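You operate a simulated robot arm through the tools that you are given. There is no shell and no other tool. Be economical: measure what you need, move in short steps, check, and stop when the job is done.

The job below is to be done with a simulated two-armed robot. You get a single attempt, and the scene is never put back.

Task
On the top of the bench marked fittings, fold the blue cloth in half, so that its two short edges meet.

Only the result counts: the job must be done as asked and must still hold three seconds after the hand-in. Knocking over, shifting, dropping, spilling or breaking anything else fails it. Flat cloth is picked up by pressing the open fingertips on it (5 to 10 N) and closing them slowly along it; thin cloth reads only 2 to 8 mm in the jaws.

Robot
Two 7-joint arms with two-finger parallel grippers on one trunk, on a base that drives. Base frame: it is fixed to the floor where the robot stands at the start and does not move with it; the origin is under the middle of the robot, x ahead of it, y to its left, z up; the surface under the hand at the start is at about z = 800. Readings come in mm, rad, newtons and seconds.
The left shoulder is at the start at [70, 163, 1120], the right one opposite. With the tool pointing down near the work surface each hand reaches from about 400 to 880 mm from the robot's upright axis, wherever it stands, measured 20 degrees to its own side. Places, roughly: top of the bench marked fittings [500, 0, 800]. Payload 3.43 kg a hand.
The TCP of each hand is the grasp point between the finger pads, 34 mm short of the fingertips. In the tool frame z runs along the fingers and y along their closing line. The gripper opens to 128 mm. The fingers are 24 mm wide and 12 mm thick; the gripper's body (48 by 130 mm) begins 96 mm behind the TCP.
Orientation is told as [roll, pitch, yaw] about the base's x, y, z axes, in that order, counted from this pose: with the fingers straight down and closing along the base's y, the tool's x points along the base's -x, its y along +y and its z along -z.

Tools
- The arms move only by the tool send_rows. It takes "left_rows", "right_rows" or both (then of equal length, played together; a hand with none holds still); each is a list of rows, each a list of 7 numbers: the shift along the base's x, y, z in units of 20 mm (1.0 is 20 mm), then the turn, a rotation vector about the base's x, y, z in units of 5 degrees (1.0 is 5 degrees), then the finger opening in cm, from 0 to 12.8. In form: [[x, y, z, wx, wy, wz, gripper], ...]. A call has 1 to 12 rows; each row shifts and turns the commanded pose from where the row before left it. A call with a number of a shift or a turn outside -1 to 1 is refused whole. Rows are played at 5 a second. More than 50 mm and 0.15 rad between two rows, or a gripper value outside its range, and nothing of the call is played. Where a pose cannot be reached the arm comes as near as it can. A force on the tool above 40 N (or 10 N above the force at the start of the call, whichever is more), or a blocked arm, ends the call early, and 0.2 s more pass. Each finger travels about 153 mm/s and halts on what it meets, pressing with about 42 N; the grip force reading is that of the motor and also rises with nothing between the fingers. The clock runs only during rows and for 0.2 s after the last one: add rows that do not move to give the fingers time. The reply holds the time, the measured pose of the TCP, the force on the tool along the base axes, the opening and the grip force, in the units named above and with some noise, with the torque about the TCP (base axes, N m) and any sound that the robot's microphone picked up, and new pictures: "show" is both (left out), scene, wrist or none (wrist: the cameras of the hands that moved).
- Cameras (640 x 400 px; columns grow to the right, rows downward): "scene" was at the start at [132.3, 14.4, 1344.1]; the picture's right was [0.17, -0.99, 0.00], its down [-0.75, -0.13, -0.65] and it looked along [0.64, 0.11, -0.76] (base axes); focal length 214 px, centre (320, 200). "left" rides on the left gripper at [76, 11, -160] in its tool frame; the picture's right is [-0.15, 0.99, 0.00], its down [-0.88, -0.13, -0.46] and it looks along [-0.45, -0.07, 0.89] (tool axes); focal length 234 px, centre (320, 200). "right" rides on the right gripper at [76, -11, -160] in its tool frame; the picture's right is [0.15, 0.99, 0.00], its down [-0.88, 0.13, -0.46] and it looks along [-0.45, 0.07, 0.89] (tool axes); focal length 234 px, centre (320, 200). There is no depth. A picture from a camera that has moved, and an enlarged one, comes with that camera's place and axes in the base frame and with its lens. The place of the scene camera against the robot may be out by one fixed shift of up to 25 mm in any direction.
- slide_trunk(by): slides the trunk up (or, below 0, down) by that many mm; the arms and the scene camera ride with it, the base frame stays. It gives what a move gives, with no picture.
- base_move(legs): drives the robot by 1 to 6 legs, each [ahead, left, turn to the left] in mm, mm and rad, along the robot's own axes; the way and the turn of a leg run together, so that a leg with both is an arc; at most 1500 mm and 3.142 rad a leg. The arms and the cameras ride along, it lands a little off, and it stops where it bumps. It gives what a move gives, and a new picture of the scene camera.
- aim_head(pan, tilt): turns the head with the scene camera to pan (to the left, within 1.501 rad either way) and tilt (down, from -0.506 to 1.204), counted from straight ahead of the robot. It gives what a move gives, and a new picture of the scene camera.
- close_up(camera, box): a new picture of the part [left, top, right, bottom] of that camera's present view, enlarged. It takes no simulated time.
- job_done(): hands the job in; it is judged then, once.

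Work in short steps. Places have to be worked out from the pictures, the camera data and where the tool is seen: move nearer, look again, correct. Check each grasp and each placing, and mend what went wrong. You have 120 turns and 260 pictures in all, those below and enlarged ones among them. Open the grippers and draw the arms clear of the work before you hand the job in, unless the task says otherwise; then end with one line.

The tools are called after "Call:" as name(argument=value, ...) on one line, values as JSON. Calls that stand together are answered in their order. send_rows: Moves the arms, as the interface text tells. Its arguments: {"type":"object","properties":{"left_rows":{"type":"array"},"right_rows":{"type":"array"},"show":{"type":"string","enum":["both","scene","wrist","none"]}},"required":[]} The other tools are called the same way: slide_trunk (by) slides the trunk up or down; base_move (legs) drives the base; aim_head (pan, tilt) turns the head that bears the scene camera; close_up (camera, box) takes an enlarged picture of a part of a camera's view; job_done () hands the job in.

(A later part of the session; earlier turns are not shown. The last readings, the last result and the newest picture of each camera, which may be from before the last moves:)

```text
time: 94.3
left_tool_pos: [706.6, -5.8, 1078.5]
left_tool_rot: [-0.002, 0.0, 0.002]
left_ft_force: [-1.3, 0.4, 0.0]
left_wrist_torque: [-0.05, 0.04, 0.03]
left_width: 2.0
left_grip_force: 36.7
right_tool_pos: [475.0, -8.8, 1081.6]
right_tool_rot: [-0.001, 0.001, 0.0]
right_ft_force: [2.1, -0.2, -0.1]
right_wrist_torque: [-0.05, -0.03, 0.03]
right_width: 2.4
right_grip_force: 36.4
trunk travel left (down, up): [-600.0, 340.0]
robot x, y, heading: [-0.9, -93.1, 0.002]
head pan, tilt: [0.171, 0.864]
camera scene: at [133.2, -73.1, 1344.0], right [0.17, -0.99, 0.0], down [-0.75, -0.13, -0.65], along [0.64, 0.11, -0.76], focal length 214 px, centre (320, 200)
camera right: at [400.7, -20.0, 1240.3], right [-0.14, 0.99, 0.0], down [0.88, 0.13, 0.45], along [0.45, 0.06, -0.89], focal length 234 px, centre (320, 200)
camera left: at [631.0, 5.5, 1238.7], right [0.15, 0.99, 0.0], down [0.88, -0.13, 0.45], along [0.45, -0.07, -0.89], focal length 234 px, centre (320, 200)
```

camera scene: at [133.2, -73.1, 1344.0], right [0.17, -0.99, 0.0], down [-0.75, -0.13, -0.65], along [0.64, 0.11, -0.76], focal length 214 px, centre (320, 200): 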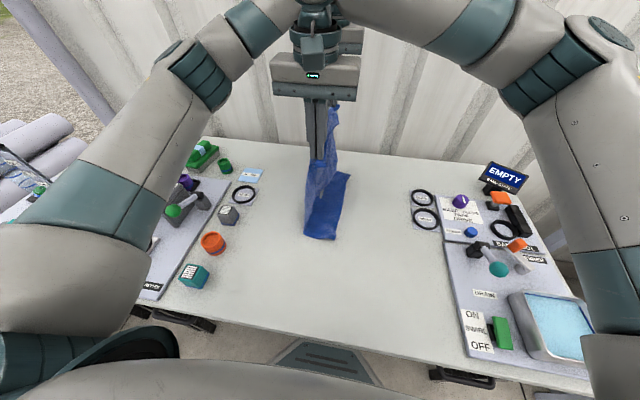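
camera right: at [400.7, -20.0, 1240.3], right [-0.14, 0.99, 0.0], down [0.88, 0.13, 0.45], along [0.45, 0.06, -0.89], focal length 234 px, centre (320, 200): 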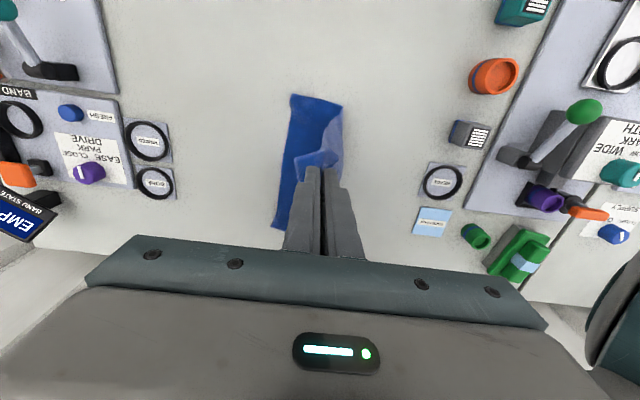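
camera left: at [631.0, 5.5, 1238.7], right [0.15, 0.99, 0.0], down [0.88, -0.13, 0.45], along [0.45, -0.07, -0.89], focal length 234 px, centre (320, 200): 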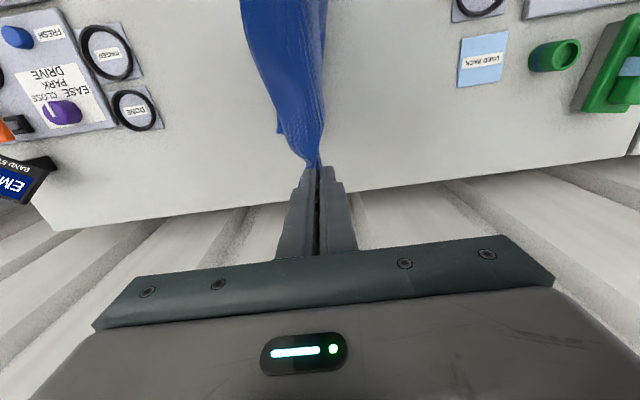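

Laying is going well. Another ~78 mm down will put half of it on the bench.

Call:
send_rows(left_rows=[[0, 0.75, -0.8, 0, 0, 0, 0], [0, 0.75, -0.8, 0, 0, 0, 0], [0, 0.75, -0.8, 0, 0, 0, 0], [0, 0.75, -0.8, 0, 0, 0, 0], [0, 0.7, -0.7, 0, 0, 0, 0], [0, 0, 0, 0, 0, 0, 0]], right_rows=[[0, 0.75, -0.8, 0, 0, 0, 0], [0, 0.75, -0.8, 0, 0, 0, 0], [0, 0.75, -0.8, 0, 0, 0, 0], [0, 0.75, -0.8, 0, 0, 0, 0], [0, 0.7, -0.7, 0, 0, 0, 0], [0, 0, 0, 0, 0, 0, 0]])

```text
time: 95.7
left_tool_pos: [706.5, 66.2, 1001.2]
left_tool_rot: [-0.002, 0.0, 0.002]
left_ft_force: [-3.0, 0.3, 0.2]
left_wrist_torque: [-0.01, 0.07, -0.03]
left_width: 2.2
left_grip_force: 36.5
right_tool_pos: [474.1, 64.8, 1005.1]
right_tool_rot: [0.0, 0.001, -0.003]
right_ft_force: [1.9, 0.1, -0.8]
right_wrist_torque: [0.03, -0.08, 0.02]
right_width: 2.3
right_grip_force: 37.0
trunk travel left (down, up): [-600.0, 340.0]
robot x, y, heading: [-1.2, -87.1, 0.003]
head pan, tilt: [0.171, 0.864]
camera scene: at [132.1, -75.5, 1344.1], right [0.17, -0.99, 0.0], down [-0.75, -0.13, -0.65], along [0.64, 0.11, -0.76], focal length 214 px, centre (320, 200)
camera right: at [399.0, 52.1, 1163.5], right [-0.14, 0.99, 0.0], down [0.88, 0.13, 0.46], along [0.45, 0.07, -0.89], focal length 234 px, centre (320, 200)
camera left: at [630.6, 77.3, 1161.7], right [0.15, 0.99, 0.0], down [0.88, -0.13, 0.46], along [0.45, -0.07, -0.89], focal length 234 px, centre (320, 200)
```

scene: 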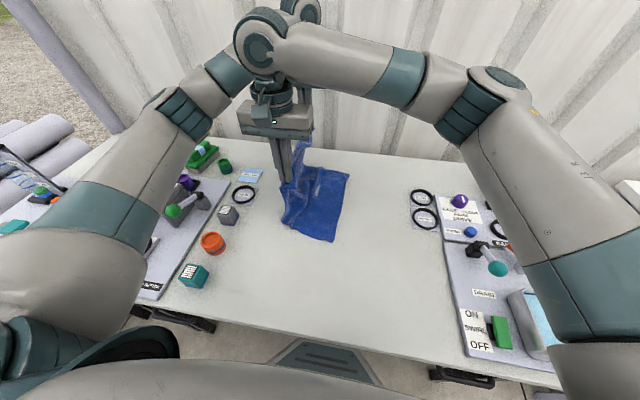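
right: 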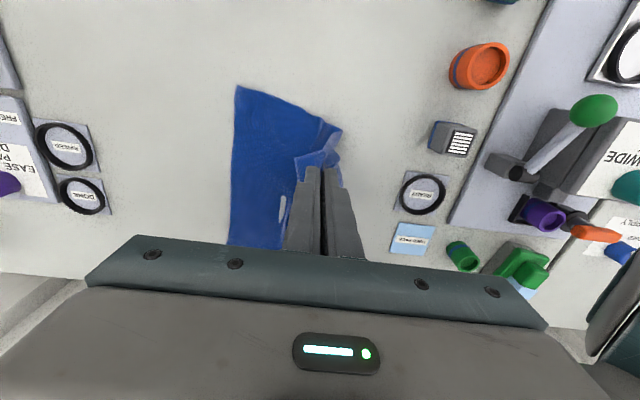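
left: 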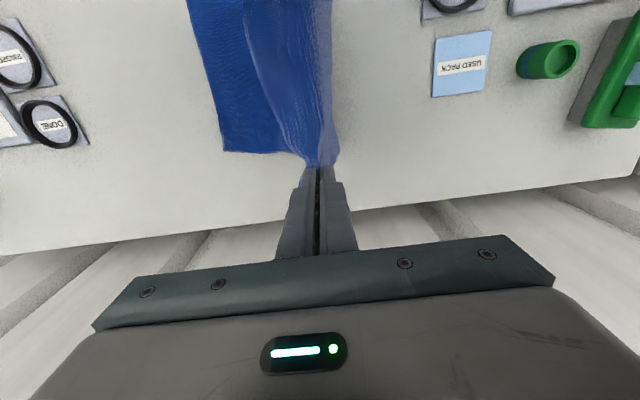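

The lower edge now runs from A2 (424, -60) to A1 (704, -87). I move a bit further +y to lay the rest, then swing the held edge back over toward -y to land on A, with matching x shifts.

Call:
send_rows(left_rows=[[0, 1, -0.6, 0, 0, 0, 0], [0, 1, -0.6, 0, 0, 0, 0], [-0.12, -1, 0, 0, 0, 0, 0], [-0.12, -1, 0.1, 0, 0, 0, 0], [-0.12, -1, -0.1, 0, 0, 0, 0], [-0.12, -1, -0.4, 0, 0, 0, 0], [-0.12, -1, -0.7, 0, 0, 0, 0], [-0.12, -1, -1, 0, 0, 0, 0], [-0.12, -1, -1, 0, 0, 0, 0], [-0.12, -0.9, -1, 0, 0, 0, 0], [-0.12, -0.55, -0.8, 0, 0, 0, 0]], right_rows=[[0, 1, -0.6, 0, 0, 0, 0], [0, 1, -0.6, 0, 0, 0, 0], [-0.15, -0.9, 0, 0, 0, 0, 0], [-0.15, -0.9, 0.1, 0, 0, 0, 0], [-0.15, -0.9, -0.1, 0, 0, 0, 0], [-0.15, -0.9, -0.4, 0, 0, 0, 0], [-0.15, -0.9, -0.7, 0, 0, 0, 0], [-0.15, -0.9, -1, 0, 0, 0, 0], [-0.15, -0.75, -1, 0, 0, 0, 0], [-0.15, -0.6, -1, 0, 0, 0, 0], [-0.15, -0.3, -0.8, 0, 0, 0, 0]])

```text
time: 98.1
left_tool_pos: [683.3, -62.9, 878.0]
left_tool_rot: [-0.001, 0.002, 0.002]
left_ft_force: [-5.5, 0.4, 0.0]
left_wrist_torque: [0.04, 0.2, -0.06]
left_width: 2.1
left_grip_force: 36.7
right_tool_pos: [448.0, -38.7, 881.9]
right_tool_rot: [0.0, 0.001, -0.001]
right_ft_force: [5.1, -1.6, -0.5]
right_wrist_torque: [-0.04, -0.19, -0.01]
right_width: 2.2
right_grip_force: 37.5
trunk travel left (down, up): [-600.0, 340.0]
robot x, y, heading: [3.4, -86.8, 0.004]
head pan, tilt: [0.171, 0.864]
camera scene: at [132.7, -75.1, 1344.1], right [0.17, -0.99, 0.0], down [-0.75, -0.13, -0.65], along [0.64, 0.11, -0.76], focal length 214 px, centre (320, 200)
camera right: at [372.9, -49.6, 1040.7], right [-0.14, 0.99, 0.0], down [0.88, 0.13, 0.46], along [0.45, 0.07, -0.89], focal length 234 px, centre (320, 200)
camera left: at [608.9, -51.1, 1038.4], right [0.14, 0.99, 0.0], down [0.88, -0.13, 0.45], along [0.45, -0.07, -0.89], focal length 234 px, centre (320, 200)
```

scene: 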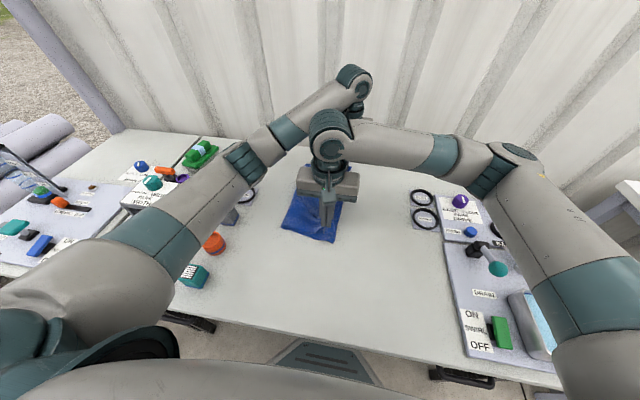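
right: 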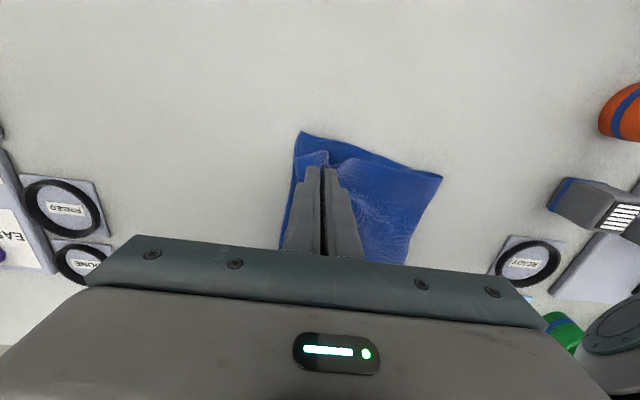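
left: 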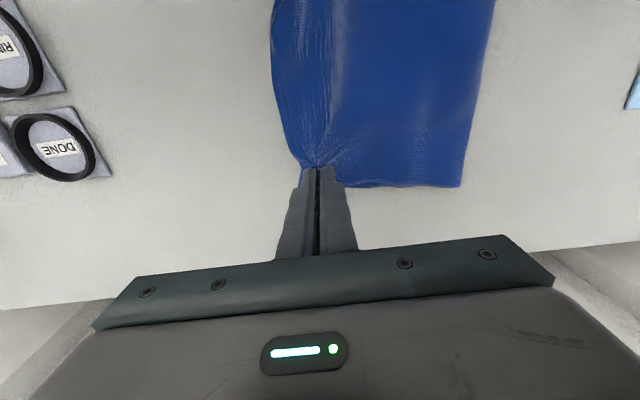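

Alignment is within about 10 mm and the flap faces the right way. I lower both to the cloth.

Call:
send_rows(left_rows=[[0, 0, -0.7, 0, 0, 0, 0], [0, 0, -0.7, 0, 0, 0, 0], [0, 0, -0.4, 0, 0, 0, 0], [0, 0, 0, 0, 0, 0, 0]], right_rows=[[0, 0, -0.8, 0, 0, 0, 0], [0, 0, -0.8, 0, 0, 0, 0], [0, 0, -0.4, 0, 0, 0, 0], [0, 0, 0, 0, 0, 0, 0]], show="wrist")

Call:
close_up(camera="right", box=[260, 110, 460, 260])

Call:
close_up(camera="left", box=[240, 0, 520, 210])

```text
time: 99.1
left_tool_pos: [684.5, -62.4, 843.4]
left_tool_rot: [-0.001, 0.0, 0.001]
left_ft_force: [-6.3, -0.1, 0.9]
left_wrist_torque: [-0.02, 0.2, -0.01]
left_width: 1.9
left_grip_force: 36.8
right_tool_pos: [447.1, -37.0, 841.7]
right_tool_rot: [-0.002, 0.0, -0.001]
right_ft_force: [7.2, -0.6, 0.9]
right_wrist_torque: [-0.03, -0.16, 0.0]
right_width: 2.2
right_grip_force: 36.7
trunk travel left (down, up): [-600.0, 340.0]
robot x, y, heading: [-1.0, -90.5, 0.004]
head pan, tilt: [0.171, 0.864]
camera right: at [372.3, -48.7, 1001.1], right [-0.14, 0.99, 0.0], down [0.88, 0.13, 0.46], along [0.45, 0.07, -0.89], focal length 234 px, centre (320, 200)
camera left: at [609.0, -50.7, 1002.8], right [0.15, 0.99, 0.0], down [0.88, -0.13, 0.46], along [0.45, -0.07, -0.89], focal length 234 px, centre (320, 200)
```

right: 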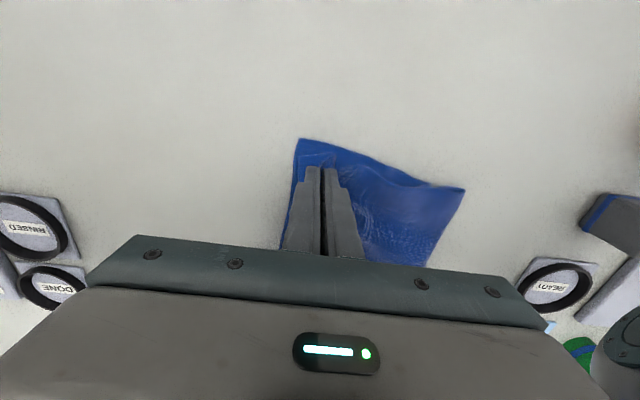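
left: 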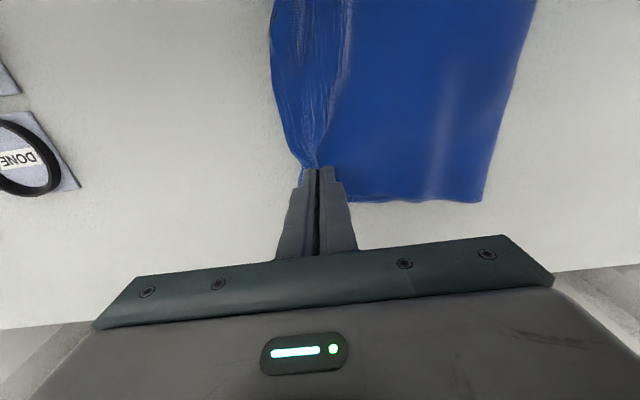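

```text
2.67 times, centred on (360, 185) of right
camera zoom: at [372.3, -48.7, 1001.1], right [-0.14, 0.99, 0.0], down [0.88, 0.13, 0.46], along [0.45, 0.07, -0.89], focal length 624 px, centre (213, 240)
```

zoom: 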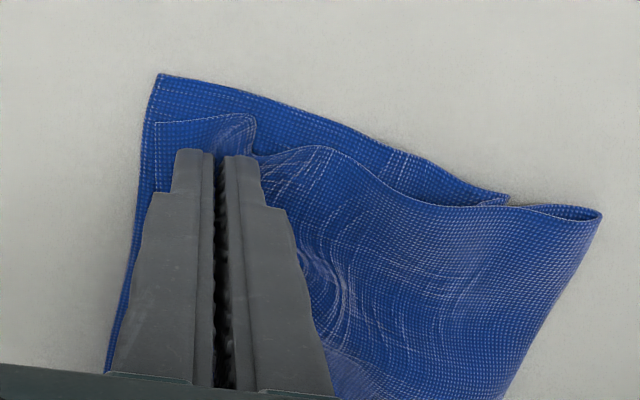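

```text
1.90 times, centred on (380, 105) of left
camera zoom: at [609.0, -50.7, 1002.8], right [0.15, 0.99, 0.0], down [0.88, -0.13, 0.46], along [0.45, -0.07, -0.89], focal length 446 px, centre (206, 381)
```

zoom: 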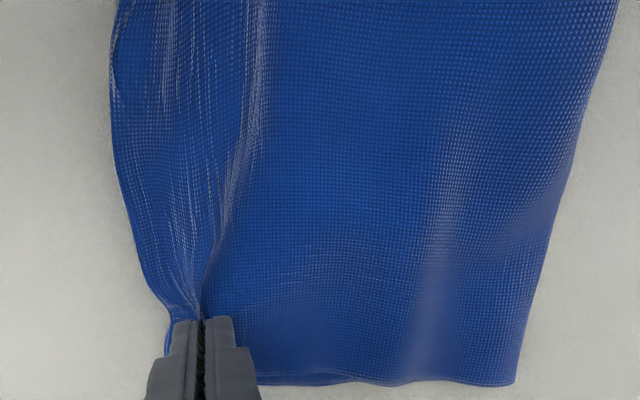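

Nearly perfect: P1 is about 15 mm short of A2 in x only. I shift both 8 mm in -x, release slowly and lift straight up.

Call:
send_rows(left_rows=[[-0.25, 0, 0, 0, 0, 0, 0], [-0.25, 0, -0.1, 0, 0, 0, 0], [0, 0, 0, 0, 0, 0, 0], [0, 0, 0, 0, 0, 0, 0.6], [0, 0, 0, 0, 0, 0, 1.2], [0, 0, 0, 0, 0, 0, 1.8], [0, 0, 0.2, 0, 0, 0, 2.2], [0, 0, 0.5, 0, 0, 0, 2.2], [0, 0, 1, 0, 0, 0, 2.2], [0, 0, 1, 0, 0, 0, 2.2], [0, 0, 1, 0, 0, 0, 2.2]], right_rows=[[-0.25, 0, 0, 0, 0, 0, 0], [-0.25, 0, -0.1, 0, 0, 0, 0], [0, 0, 0, 0, 0, 0, 0], [0, 0, 0, 0, 0, 0, 0.6], [0, 0, 0, 0, 0, 0, 1.2], [0, 0, 0, 0, 0, 0, 1.8], [0, 0, 0.2, 0, 0, 0, 2.2], [0, 0, 0.5, 0, 0, 0, 2.2], [0, 0, 1, 0, 0, 0, 2.2], [0, 0, 1, 0, 0, 0, 2.2], [0, 0, 1, 0, 0, 0, 2.2]], show="wrist")

```text
time: 101.5
left_tool_pos: [672.4, -62.5, 916.2]
left_tool_rot: [0.001, 0.0, 0.001]
left_ft_force: [-0.2, -0.5, 0.3]
left_wrist_torque: [0.0, -0.02, 0.0]
left_width: 21.8
left_grip_force: 0.0
right_tool_pos: [436.5, -36.0, 914.7]
right_tool_rot: [-0.001, 0.0, -0.001]
right_ft_force: [0.0, -0.6, -0.6]
right_wrist_torque: [-0.03, 0.01, 0.02]
right_width: 22.0
right_grip_force: 0.0
trunk travel left (down, up): [-600.0, 340.0]
robot x, y, heading: [0.9, -89.5, -0.004]
head pan, tilt: [0.171, 0.864]
camera right: at [361.9, -48.3, 1074.1], right [-0.14, 0.99, 0.0], down [0.88, 0.13, 0.46], along [0.45, 0.07, -0.89], focal length 234 px, centre (320, 200)
camera left: at [597.9, -50.9, 1076.2], right [0.15, 0.99, 0.0], down [0.88, -0.13, 0.46], along [0.45, -0.07, -0.89], focal length 234 px, centre (320, 200)
```

right: 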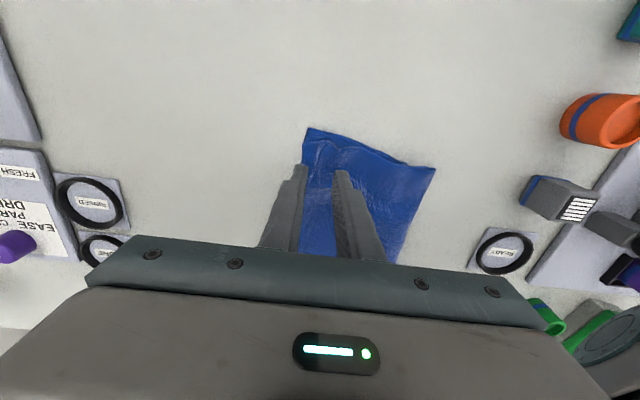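
left: 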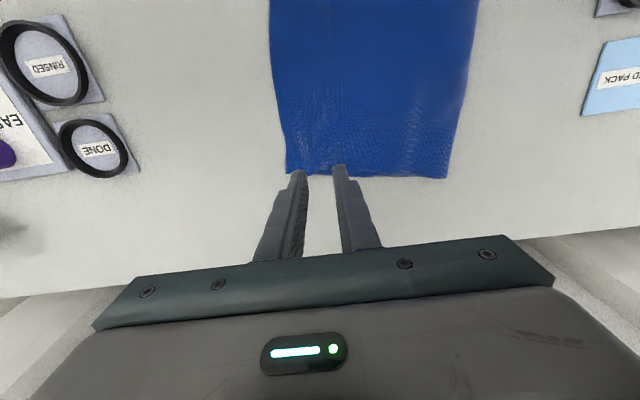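

It looks folded cleanly. I draw the arms apart and inspect.

Call:
send_rows(left_rows=[[0, 0.3, 1, 0, 0, 0, 2.2], [0, 1, 0.5, 0, 0, 0, 3], [0, 1, 0, 0, 0, 0, 3], [0, 1, 0, 0, 0, 0, 3], [0, 1, 0, 0, 0, 0, 3], [0, 1, 0, 0, 0, 0, 3], [0, 1, 0, 0, 0, 0, 3], [0, 1, 0, 0, 0, 0, 3], [0, 1, 0, 0, 0, 0, 3], [0, 1, 0, 0, 0, 0, 3], [0, 1, 0, 0, 0, 0, 3]], right_rows=[[0, -0.3, 1, 0, 0, 0, 2.2], [0, -1, 0.5, 0, 0, 0, 3], [0, -1, 0, 0, 0, 0, 3], [0, -1, 0, 0, 0, 0, 3], [0, -1, 0, 0, 0, 0, 3], [0, -1, 0, 0, 0, 0, 3], [0, -1, 0, 0, 0, 0, 3], [0, -1, 0, 0, 0, 0, 3], [0, -1, 0, 0, 0, 0, 3], [0, -1, 0, 0, 0, 0, 3], [0, -1, 0, 0, 0, 0, 3]])

Call:
close_up(camera="scene", box=[250, 150, 380, 250])

Call:
close_up(camera="scene", box=[310, 205, 350, 245])

Call:
close_up(camera="scene", box=[320, 155, 360, 195])

```text
time: 103.9
left_tool_pos: [673.6, 142.4, 946.7]
left_tool_rot: [-0.001, 0.0, 0.001]
left_ft_force: [0.9, -0.8, 0.0]
left_wrist_torque: [0.0, 0.01, 0.03]
left_width: 30.1
left_grip_force: 0.0
right_tool_pos: [436.7, -242.9, 943.8]
right_tool_rot: [-0.001, 0.0, -0.003]
right_ft_force: [-0.2, -0.4, 0.1]
right_wrist_torque: [-0.01, 0.0, -0.03]
right_width: 30.3
right_grip_force: 0.1
trunk travel left (down, up): [-600.0, 340.0]
robot x, y, heading: [2.5, -89.3, 0.0]
head pan, tilt: [0.171, 0.864]
camera scene: at [131.8, -74.9, 1344.1], right [0.17, -0.99, 0.0], down [-0.75, -0.13, -0.65], along [0.64, 0.11, -0.76], focal length 214 px, centre (320, 200)
camera right: at [362.5, -254.8, 1103.7], right [-0.14, 0.99, 0.0], down [0.88, 0.13, 0.46], along [0.45, 0.07, -0.89], focal length 234 px, centre (320, 200)
camera left: at [598.0, 154.4, 1105.9], right [0.15, 0.99, 0.0], down [0.88, -0.13, 0.46], along [0.45, -0.07, -0.89], focal length 234 px, centre (320, 200)
```

scene: 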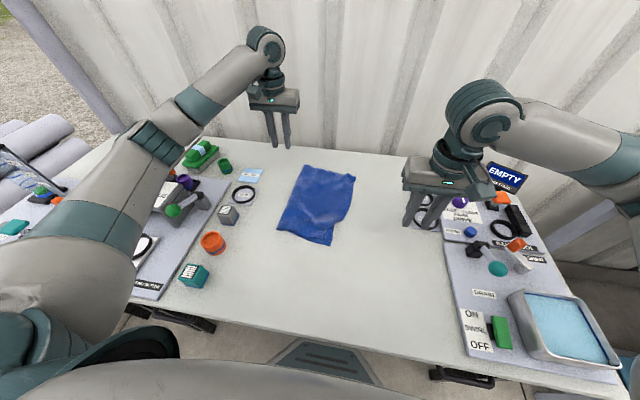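
right: 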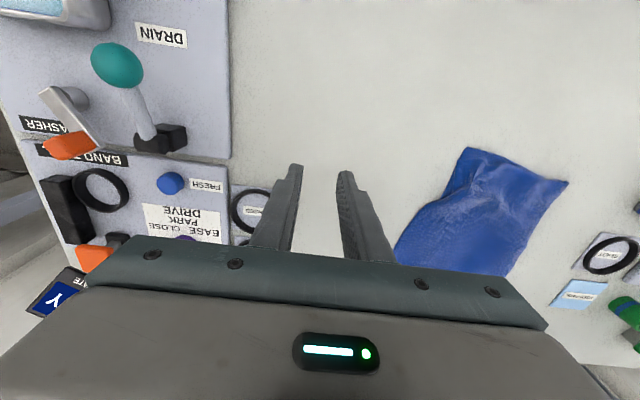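
left: 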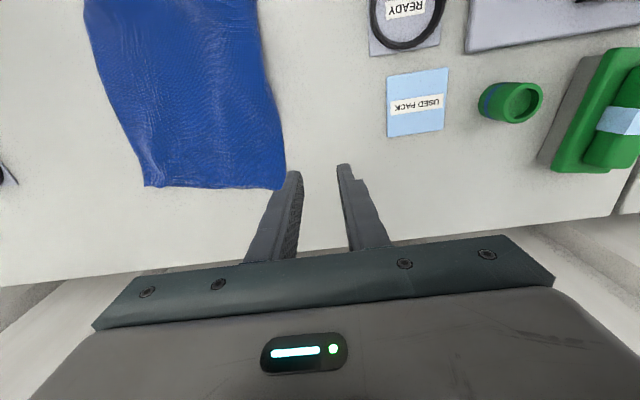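

```text
4.00 times, centred on (315, 200) of scene
camera zoom: at [131.8, -74.9, 1344.1], right [0.17, -0.99, 0.0], down [-0.75, -0.13, -0.65], along [0.64, 0.11, -0.76], focal length 858 px, centre (340, 200)
```

zoom: 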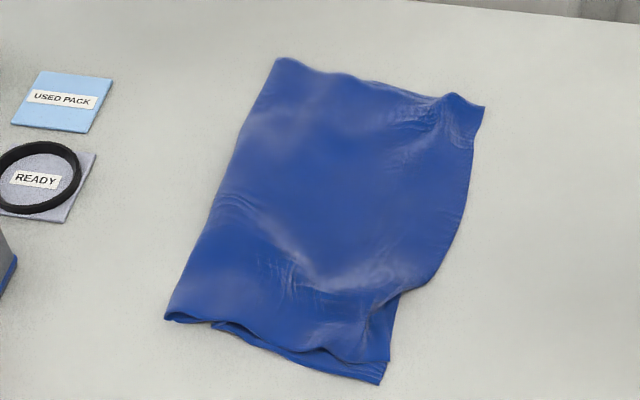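

```text
10.00 times, centred on (330, 225) of scene
camera zoom: at [131.8, -74.9, 1344.1], right [0.17, -0.99, 0.0], down [-0.75, -0.13, -0.65], along [0.64, 0.11, -0.76], focal length 2145 px, centre (220, -50)
```

zoom: 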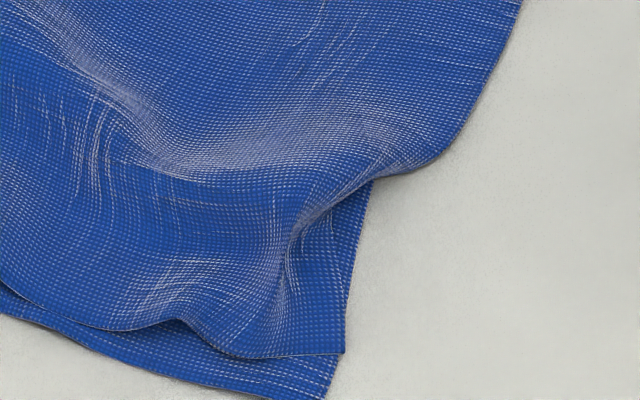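

```text
10.00 times, centred on (340, 175) of scene
camera zoom: at [131.8, -74.9, 1344.1], right [0.17, -0.99, 0.0], down [-0.75, -0.13, -0.65], along [0.64, 0.11, -0.76], focal length 2145 px, centre (120, 450)
```

zoom: 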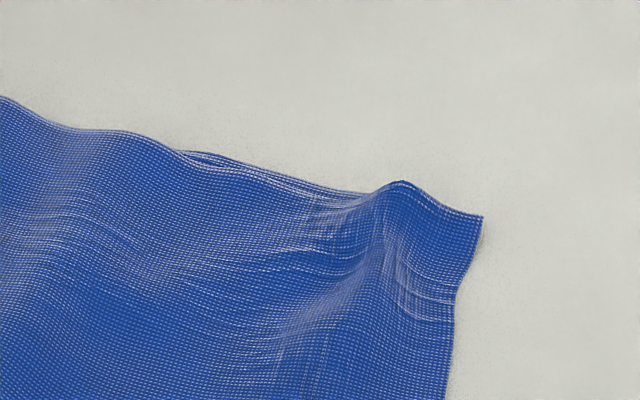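

Folded well, with the near corners within ~15 mm. I check the edge overlap more closely from the wrist cameras.

Call:
close_up(camera="right", box=[380, 130, 580, 280])

Call:
close_up(camera="left", box=[70, 0, 310, 200])

```text
2.67 times, centred on (480, 205) of right
camera zoom: at [362.5, -254.8, 1103.7], right [-0.14, 0.99, 0.0], down [0.88, 0.13, 0.46], along [0.45, 0.07, -0.89], focal length 624 px, centre (-107, 187)
```

zoom: 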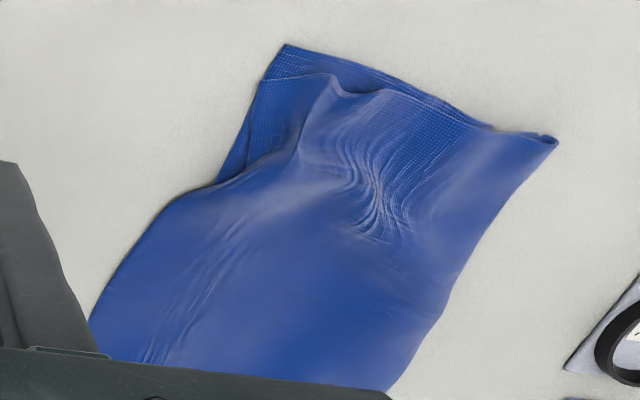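

```text
2.00 times, centred on (190, 100) of left
camera zoom: at [598.0, 154.4, 1105.9], right [0.15, 0.99, 0.0], down [0.88, -0.13, 0.46], along [0.45, -0.07, -0.89], focal length 468 px, centre (580, 400)
```

zoom: 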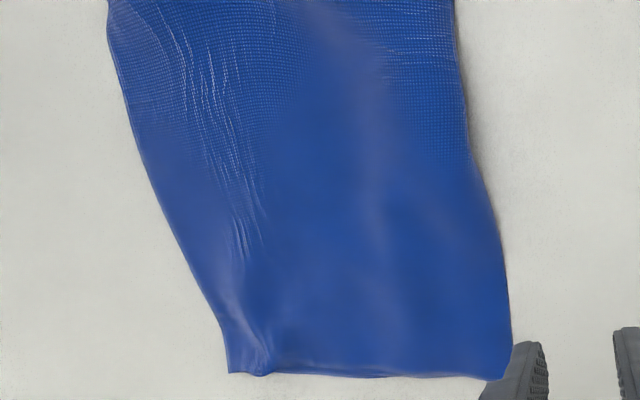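

The top edge overhangs the lower one by roughly 20–30 mm in the middle and at the far corner. The overhang is a single layer on the bench, so I will nudge it inward with a lightly pressed closed fingertip of the left hand, starting near x = 625.

Call:
send_rows(left_rows=[[-0.2, -0.98, 0, 0, 0, 0, 0], [-0.2, -0.98, 0, 0, 0, 0, 0], [-0.2, -0.98, 0, 0, 0, 0, 0], [-0.2, -0.98, 0, 0, 0, 0, 0], [-0.2, -0.98, 0, 0, 0, 0, 0], [-0.2, -0.98, 0, 0, 0, 0, 0], [-0.2, -0.98, -0.3, 0, 0, 0, 0], [-0.2, -0.98, -0.6, 0, 0, 0, 0], [-0.2, -0.98, -0.8, 0, 0, 0, 0], [-0.2, -0.98, -0.9, 0, 0, 0, 0], [-0.2, -0.98, -0.9, 0, 0, 0, 0], [-0.2, -0.98, -0.9, 0, 0, 0, 0]], show="wrist")

```text
time: 106.5
left_tool_pos: [625.3, -93.1, 856.3]
left_tool_rot: [0.0, -0.001, 0.003]
left_ft_force: [-0.5, -0.6, 0.3]
left_wrist_torque: [0.03, -0.03, 0.01]
left_width: 0.0
left_grip_force: 33.1
right_tool_pos: [438.8, -243.6, 944.1]
right_tool_rot: [0.0, 0.0, -0.001]
right_ft_force: [0.1, 0.3, -0.5]
right_wrist_torque: [0.05, -0.02, 0.02]
right_width: 30.1
right_grip_force: 0.0
trunk travel left (down, up): [-600.0, 340.0]
robot x, y, heading: [1.2, -90.5, -0.0]
head pan, tilt: [0.171, 0.864]
camera left: at [549.9, -81.3, 1017.3], right [0.14, 0.99, 0.0], down [0.88, -0.13, 0.46], along [0.45, -0.07, -0.89], focal length 234 px, centre (320, 200)
```

left: 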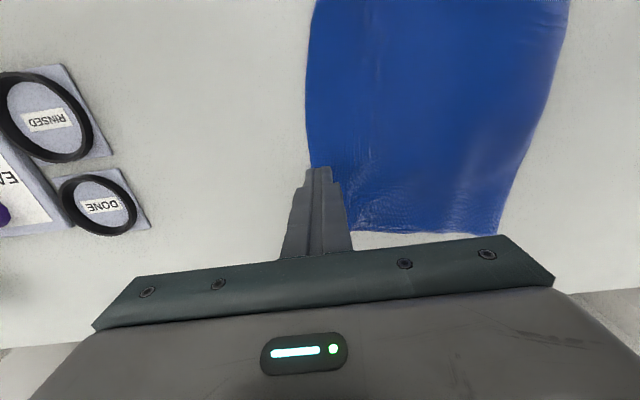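

Call:
send_rows(left_rows=[[0, 0, -0.5, 0, 0, 0, 0], [0, 0, -0.35, 0, 0, 0, 0], [0, 0, -0.15, 0, 0, 0, 0], [0, 0, -0.05, 0, 0, 0, 0], [0, 0, 0, 0, 0, 0, 0]], show="none")

```text
time: 107.7
left_tool_pos: [626.3, -91.5, 836.0]
left_tool_rot: [0.0, 0.0, 0.001]
left_ft_force: [0.2, 0.8, 1.7]
left_wrist_torque: [0.04, 0.01, 0.01]
left_width: 0.1
left_grip_force: 32.9
right_tool_pos: [437.7, -243.2, 943.6]
right_tool_rot: [0.0, 0.0, -0.002]
right_ft_force: [0.0, 0.7, 1.2]
right_wrist_torque: [0.0, 0.03, -0.01]
right_width: 30.0
right_grip_force: 0.0
trunk travel left (down, up): [-600.0, 340.0]
robot x, y, heading: [1.6, -90.8, 0.006]
head pan, tilt: [0.171, 0.864]
```

Light contact (about 2 N). I press 1 mm more, drag +y 22 mm slowly, and lift.

Call:
send_rows(left_rows=[[0, 0, -0.06, 0, 0, 0, 0], [0, 0.2, 0, 0, 0, 0, 0], [0, 0.3, 0, 0, 0, 0, 0], [0, 0.3, 0, 0, 0, 0, 0], [0, 0.3, 0, 0, 0, 0, 0], [0, 0, 0, 0, 0, 0, 0], [0, 0, 0.3, 0, 0, 0, 0], [0, 0, 0.7, 0, 0, 0, 0], [0, 0, 0.7, 0, 0, 0, 0]], show="wrist")

Call:
close_up(camera="right", box=[380, 130, 580, 280])

```text
time: 109.7
left_tool_pos: [626.2, -69.3, 869.3]
left_tool_rot: [-0.001, 0.002, 0.001]
left_ft_force: [0.2, -0.7, 0.5]
left_wrist_torque: [0.0, 0.0, -0.01]
left_width: 0.0
left_grip_force: 33.0
right_tool_pos: [438.5, -242.3, 943.8]
right_tool_rot: [-0.001, 0.0, -0.002]
right_ft_force: [0.7, -1.0, -0.6]
right_wrist_torque: [0.0, 0.0, 0.0]
right_width: 29.9
right_grip_force: 0.0
trunk travel left (down, up): [-600.0, 340.0]
robot x, y, heading: [-3.7, -89.2, 0.003]
head pan, tilt: [0.171, 0.864]
camera left: at [550.6, -57.8, 1028.9], right [0.14, 0.99, 0.0], down [0.88, -0.13, 0.45], along [0.45, -0.07, -0.89], focal length 234 px, centre (320, 200)
```

left: 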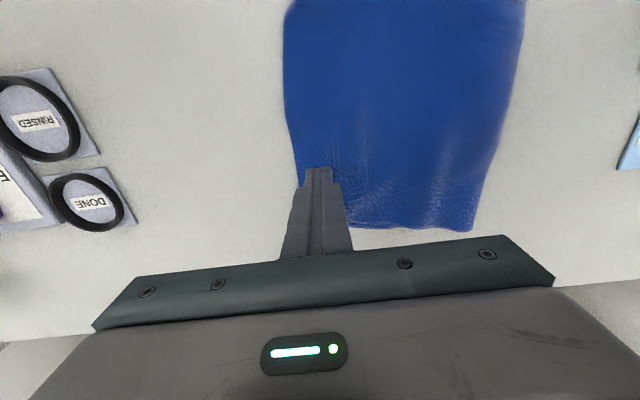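

```text
2.67 times, centred on (480, 205) of right
camera zoom: at [362.9, -254.4, 1103.5], right [-0.14, 0.99, 0.0], down [0.88, 0.13, 0.46], along [0.45, 0.07, -0.89], focal length 624 px, centre (-107, 187)
```

zoom: 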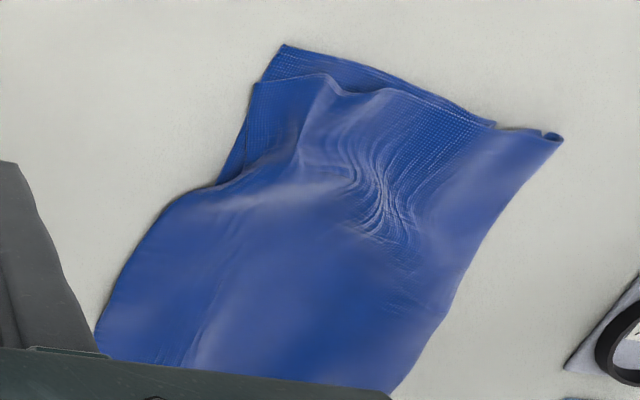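

That moved the edge about 10 mm without disturbing the lower layer. I repeat at x = 570 with slightly more pressure and a longer stroke.

Call:
send_rows(left_rows=[[-0.93, -0.2, 0, 0, 0, 0, 0], [-0.93, -0.25, 0, 0, 0, 0, 0], [-0.93, -0.25, -0.3, 0, 0, 0, 0], [0, 0, -0.8, 0, 0, 0, 0], [0, 0, -0.45, 0, 0, 0, 0], [0, 0, -0.2, 0, 0, 0, 0], [0, 0, 0, 0, 0, 0, 0]], show="none")

```text
time: 111.3
left_tool_pos: [569.4, -84.4, 834.8]
left_tool_rot: [-0.001, -0.003, 0.001]
left_ft_force: [1.7, 0.7, 15.9]
left_wrist_torque: [0.14, -0.06, 0.0]
left_width: 0.0
left_grip_force: 33.1
right_tool_pos: [437.0, -242.9, 944.4]
right_tool_rot: [0.001, -0.002, -0.002]
right_ft_force: [0.3, -0.2, 0.1]
right_wrist_torque: [0.0, 0.0, -0.04]
right_width: 30.3
right_grip_force: 0.1
trunk travel left (down, up): [-600.0, 340.0]
robot x, y, heading: [1.0, -89.5, -0.005]
head pan, tilt: [0.171, 0.864]
```

Call:
send_rows(left_rows=[[0, 0, 0.03, 0, 0, 0, 0], [0, 0.25, 0, 0, 0, 0, 0], [0, 0.25, 0, 0, 0, 0, 0], [0, 0.25, 0, 0, 0, 0, 0], [0, 0.25, 0, 0, 0, 0, 0], [0, 0, 0, 0, 0, 0, 0], [0, 0, 0.3, 0, 0, 0, 0], [0, 0, 0.7, 0, 0, 0, 0], [0, 0, 0.7, 0, 0, 0, 0]], show="wrist")

Call:
close_up(camera="right", box=[380, 130, 580, 280])

```text
time: 113.3
left_tool_pos: [570.4, -64.2, 867.8]
left_tool_rot: [0.0, 0.002, 0.003]
left_ft_force: [-0.9, 0.1, 0.0]
left_wrist_torque: [0.01, 0.02, -0.01]
left_width: 0.0
left_grip_force: 33.1
right_tool_pos: [437.6, -242.7, 944.4]
right_tool_rot: [-0.001, -0.001, 0.0]
right_ft_force: [0.2, 0.7, -0.5]
right_wrist_torque: [-0.02, -0.03, 0.01]
right_width: 30.3
right_grip_force: 0.0
trunk travel left (down, up): [-600.0, 340.0]
robot x, y, heading: [-1.5, -88.3, 0.003]
head pan, tilt: [0.171, 0.864]
camera left: at [494.2, -52.2, 1027.8], right [0.14, 0.99, 0.0], down [0.88, -0.13, 0.45], along [0.45, -0.07, -0.89], focal length 234 px, centre (320, 200)
```

left: 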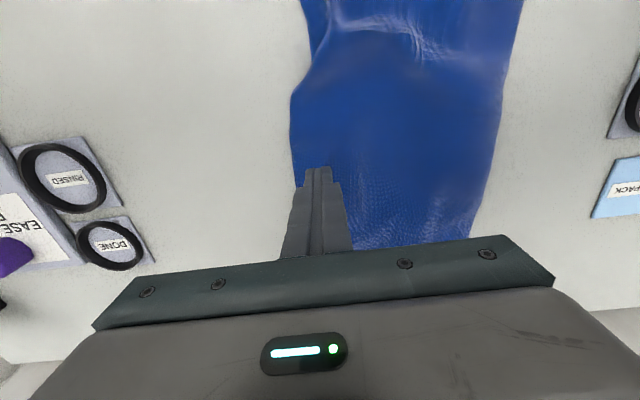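

```text
2.67 times, centred on (480, 205) of right
camera zoom: at [363.0, -254.4, 1103.5], right [-0.14, 0.99, 0.0], down [0.88, 0.13, 0.46], along [0.45, 0.07, -0.89], focal length 624 px, centre (-107, 187)
```

zoom: 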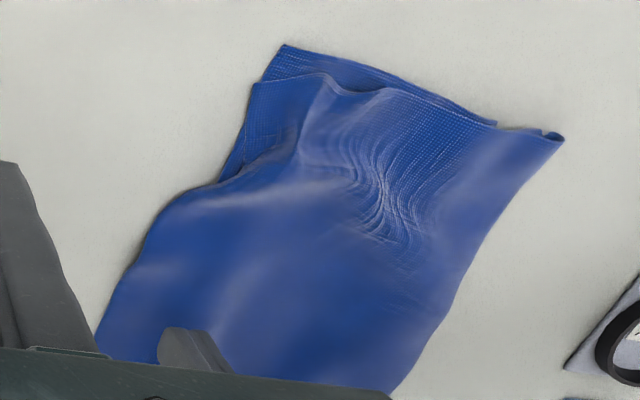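

A small gain again, and nothing has been disturbed. One last nudge at the far corner near (678, -98).

Call:
send_rows(left_rows=[[0.9, -0.28, 0, 0, 0, 0, 0], [0.9, -0.28, 0, 0, 0, 0, 0], [0.9, -0.28, 0, 0, 0, 0, 0], [0.9, -0.28, 0, 0, 0, 0, 0], [0.9, -0.28, -0.2, 0, 0, 0, 0], [0.9, -0.28, -0.4, 0, 0, 0, 0], [0, 0, -0.5, 0, 0, 0, 0], [0, 0, -0.4, 0, 0, 0, 0], [0, 0, -0.1, 0, 0, 0, 0], [0, 0, 0, 0, 0, 0, 0]], show="wrist")

```text
time: 115.5
left_tool_pos: [678.2, -97.6, 837.5]
left_tool_rot: [0.0, 0.001, 0.001]
left_ft_force: [0.5, -0.5, -0.1]
left_wrist_torque: [-0.02, -0.02, -0.04]
left_width: 0.0
left_grip_force: 32.7
right_tool_pos: [437.0, -242.3, 944.5]
right_tool_rot: [-0.001, 0.001, -0.002]
right_ft_force: [0.3, -0.9, -0.1]
right_wrist_torque: [-0.03, -0.04, -0.01]
right_width: 30.2
right_grip_force: 0.0
trunk travel left (down, up): [-600.0, 340.0]
robot x, y, heading: [-0.2, -89.8, 0.0]
head pan, tilt: [0.171, 0.864]
camera left: at [602.8, -85.8, 996.5], right [0.15, 0.99, 0.0], down [0.88, -0.13, 0.46], along [0.45, -0.07, -0.89], focal length 234 px, centre (320, 200)
```

left: 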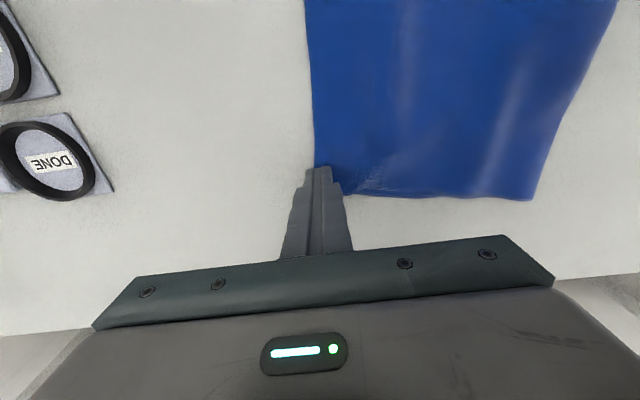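

Call:
send_rows(left_rows=[[0, 0.2, -0.08, 0, 0, 0, 0], [0, 0, -0.07, 0, 0, 0, 0], [0, 0.25, 0, 0, 0, 0, 0], [0, 0.25, 0, 0, 0, 0, 0], [0, 0.25, 0, 0, 0, 0, 0], [0, 0.25, 0, 0, 0, 0, 0], [0, 0, 0, 0, 0, 0, 0], [0, 0, 0.5, 0, 0, 0, 0], [0, 0, 1, 0, 0, 0, 0], [0, 0, 1, 0, 0, 0, 0], [0, 0, 1, 0, 0, 0, 0]], show="none")

Call:
send_rows(left_rows=[[0, 1, 0.5, 0, 0, 0, 2], [0, 1, 0.5, 0, 0, 0, 3], [0, 1, 0, 0, 0, 0, 3], [0, 1, 0, 0, 0, 0, 3], [0, 1, 0, 0, 0, 0, 3], [0, 1, 0, 0, 0, 0, 3], [0, 1, 0, 0, 0, 0, 3], [0, 1, 0, 0, 0, 0, 3], [0, 1, 0, 0, 0, 0, 3], [0, 1, 0, 0, 0, 0, 3], [0, 1, 0, 0, 0, 0, 3], [0, 1, 0, 0, 0, 0, 3]])

Call:
close_up(camera="scene", box=[250, 150, 380, 250])

Call:
close_up(camera="scene", box=[320, 155, 360, 195])

```text
time: 117.9
left_tool_pos: [677.9, -73.4, 905.1]
left_tool_rot: [0.002, 0.002, 0.001]
left_ft_force: [0.1, 0.0, 0.5]
left_wrist_torque: [-0.01, -0.02, -0.01]
left_width: 0.0
left_grip_force: 33.4
right_tool_pos: [438.4, -242.7, 944.1]
right_tool_rot: [-0.001, 0.0, -0.002]
right_ft_force: [-0.3, 0.6, 0.0]
right_wrist_torque: [0.0, -0.01, 0.01]
right_width: 29.9
right_grip_force: 0.1
trunk travel left (down, up): [-600.0, 340.0]
robot x, y, heading: [-1.1, -91.1, 0.005]
head pan, tilt: [0.171, 0.864]
```

```text
time: 120.5
left_tool_pos: [678.1, 167.1, 924.1]
left_tool_rot: [0.0, 0.001, 0.002]
left_ft_force: [0.3, 0.5, 0.4]
left_wrist_torque: [-0.02, -0.02, 0.0]
left_width: 30.0
left_grip_force: 0.1
right_tool_pos: [438.1, -242.1, 944.8]
right_tool_rot: [0.0, 0.001, -0.002]
right_ft_force: [-0.4, 0.0, -0.2]
right_wrist_torque: [0.0, -0.02, 0.03]
right_width: 30.0
right_grip_force: 0.0
trunk travel left (down, up): [-600.0, 340.0]
robot x, y, heading: [1.9, -89.3, -0.0]
head pan, tilt: [0.171, 0.864]
camera scene: at [132.1, -74.1, 1344.1], right [0.17, -0.99, 0.0], down [-0.75, -0.13, -0.65], along [0.64, 0.11, -0.76], focal length 214 px, centre (320, 200)
camera left: at [602.3, 179.5, 1083.4], right [0.14, 0.99, 0.0], down [0.88, -0.13, 0.46], along [0.45, -0.07, -0.89], focal length 234 px, centre (320, 200)
```

scene: 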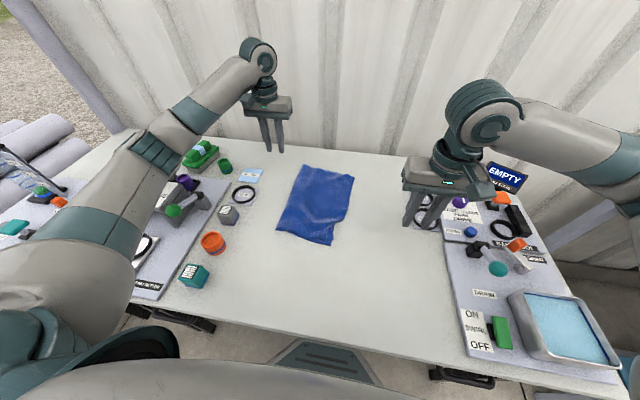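
left: 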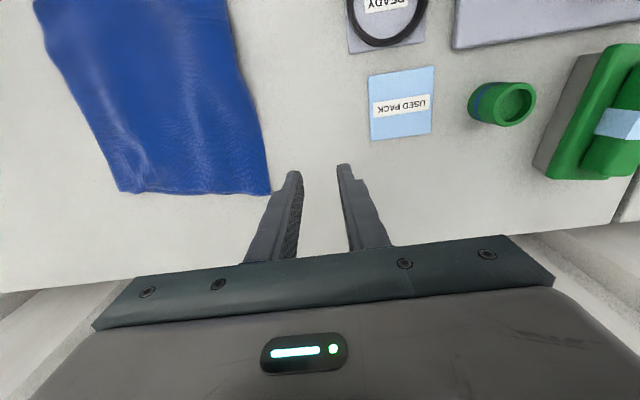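

```text
4.00 times, centred on (315, 200) of scene
camera zoom: at [132.1, -74.1, 1344.1], right [0.17, -0.99, 0.0], down [-0.75, -0.13, -0.65], along [0.64, 0.11, -0.76], focal length 858 px, centre (340, 200)
```

zoom: 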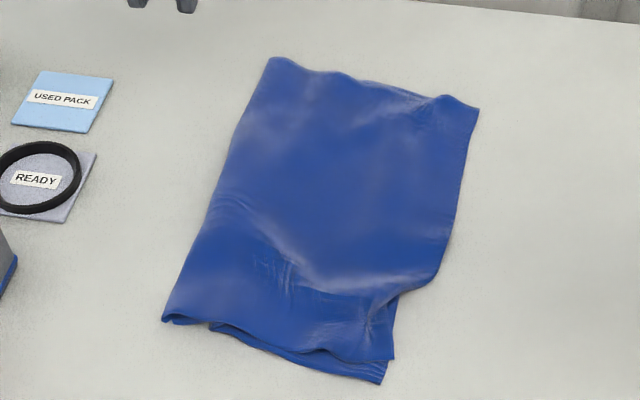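

```text
10.00 times, centred on (340, 175) of scene
camera zoom: at [132.1, -74.1, 1344.1], right [0.17, -0.99, 0.0], down [-0.75, -0.13, -0.65], along [0.64, 0.11, -0.76], focal length 2145 px, centre (120, 450)
```

zoom: 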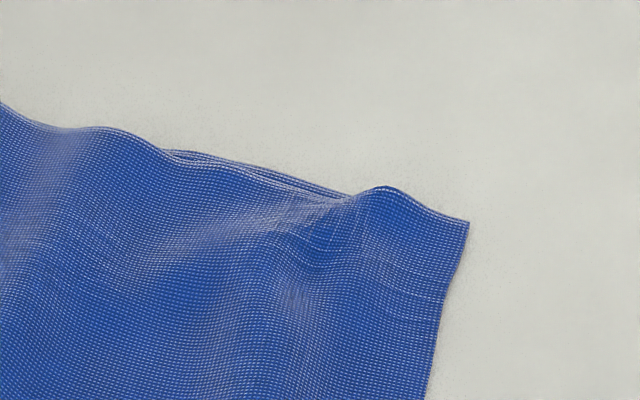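

P2 straightened (now about y = -98), but the lower edge is still hidden under it, probably 10–25 mm further in. I do one more pass of nudges until the lower edge starts to show.

Call:
send_rows(left_rows=[[-0.1, -1, 0, 0, 0, 0, 0], [-0.1, -1, 0, 0, 0, 0, 0], [-0.1, -1, 0, 0, 0, 0, 0], [0, -1, 0, 0, 0, 0, 0], [0, -1, 0, 0, 0, 0, 0], [0, -1, 0, 0, 0, 0, 0], [0, -1, 0, 0, 0, 0, 0], [0, -1, 0, 0, 0, 0, 0], [0, -1, 0, 0, 0, 0, 0], [0, -1, -0.2, 0, 0, 0, 0], [0, -1, -0.5, 0, 0, 0, 0], [0, -1, -0.5, 0, 0, 0, 0]], show="none")

Call:
send_rows(left_rows=[[0, -0.9, -0.8, 0, 0, 0, 0], [0, 0, -1, 0, 0, 0, 0], [0, 0, -0.9, 0, 0, 0, 0], [0, 0, -0.4, 0, 0, 0, 0], [0, 0, 0, 0, 0, 0, 0]], show="wrist")

```text
time: 123.1
left_tool_pos: [672.5, -74.4, 900.2]
left_tool_rot: [-0.001, 0.0, 0.002]
left_ft_force: [-0.3, 0.3, 0.3]
left_wrist_torque: [0.01, -0.02, -0.02]
left_width: 0.0
left_grip_force: 33.7
right_tool_pos: [438.4, -242.5, 943.9]
right_tool_rot: [-0.001, 0.0, -0.002]
right_ft_force: [-0.4, 0.3, -0.4]
right_wrist_torque: [0.04, 0.03, 0.0]
right_width: 29.9
right_grip_force: 0.1
trunk travel left (down, up): [-600.0, 340.0]
robot x, y, heading: [-0.6, -90.6, -0.006]
head pan, tilt: [0.171, 0.864]
```

```text
time: 124.3
left_tool_pos: [670.4, -92.0, 835.9]
left_tool_rot: [0.002, 0.002, 0.001]
left_ft_force: [0.5, 0.3, 0.4]
left_wrist_torque: [-0.02, -0.01, -0.02]
left_width: 0.0
left_grip_force: 33.6
right_tool_pos: [438.6, -242.6, 944.5]
right_tool_rot: [0.0, 0.0, -0.001]
right_ft_force: [-0.9, -0.5, 0.5]
right_wrist_torque: [-0.01, 0.0, 0.01]
right_width: 29.9
right_grip_force: 0.0
trunk travel left (down, up): [-600.0, 340.0]
robot x, y, heading: [1.1, -93.9, -0.004]
head pan, tilt: [0.171, 0.864]
camera left: at [595.9, -80.0, 996.9], right [0.15, 0.99, 0.0], down [0.88, -0.13, 0.46], along [0.45, -0.07, -0.89], focal length 234 px, centre (320, 200)
```

left: 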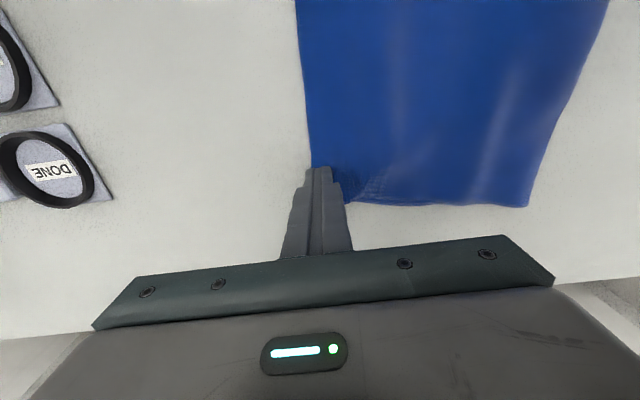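

Call:
send_rows(left_rows=[[0, 0, -0.13, 0, 0, 0, 0], [0, 0.25, 0, 0, 0, 0, 0], [0, 0.25, 0, 0, 0, 0, 0], [0, 0.25, 0, 0, 0, 0, 0], [0, 0.25, 0, 0, 0, 0, 0], [0, 0, 0.5, 0, 0, 0, 0], [-1, 0, 0.5, 0, 0, 0, 0], [-1, -0.4, 0, 0, 0, 0, 0], [-1, -0.4, -0.3, 0, 0, 0, 0], [0, 0, -0.4, 0, 0, 0, 0], [0, 0, -0.3, 0, 0, 0, 0]], show="wrist")

```text
time: 126.7
left_tool_pos: [611.9, -87.2, 835.7]
left_tool_rot: [-0.003, 0.0, 0.001]
left_ft_force: [0.6, 0.1, 3.3]
left_wrist_torque: [-0.03, -0.06, 0.04]
left_width: 0.0
left_grip_force: 33.2
right_tool_pos: [438.3, -241.9, 944.4]
right_tool_rot: [-0.001, 0.001, -0.001]
right_ft_force: [-0.6, 0.0, 0.0]
right_wrist_torque: [-0.04, -0.02, -0.02]
right_width: 30.0
right_grip_force: 0.1
trunk travel left (down, up): [-600.0, 340.0]
robot x, y, heading: [0.4, -88.6, 0.0]
head pan, tilt: [0.171, 0.864]
camera left: at [535.8, -75.7, 995.9], right [0.15, 0.99, 0.0], down [0.88, -0.13, 0.46], along [0.45, -0.07, -0.89], focal length 234 px, centre (320, 200)
```

left: 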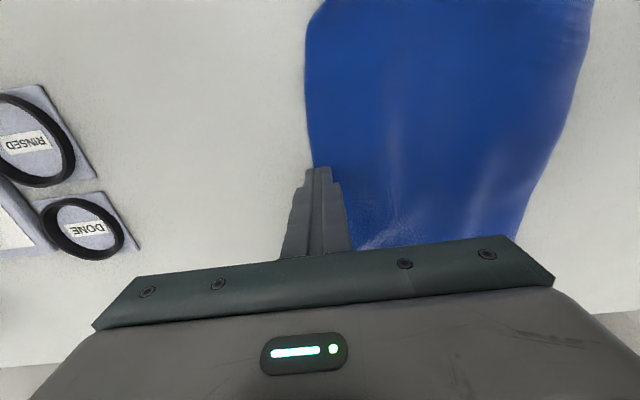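

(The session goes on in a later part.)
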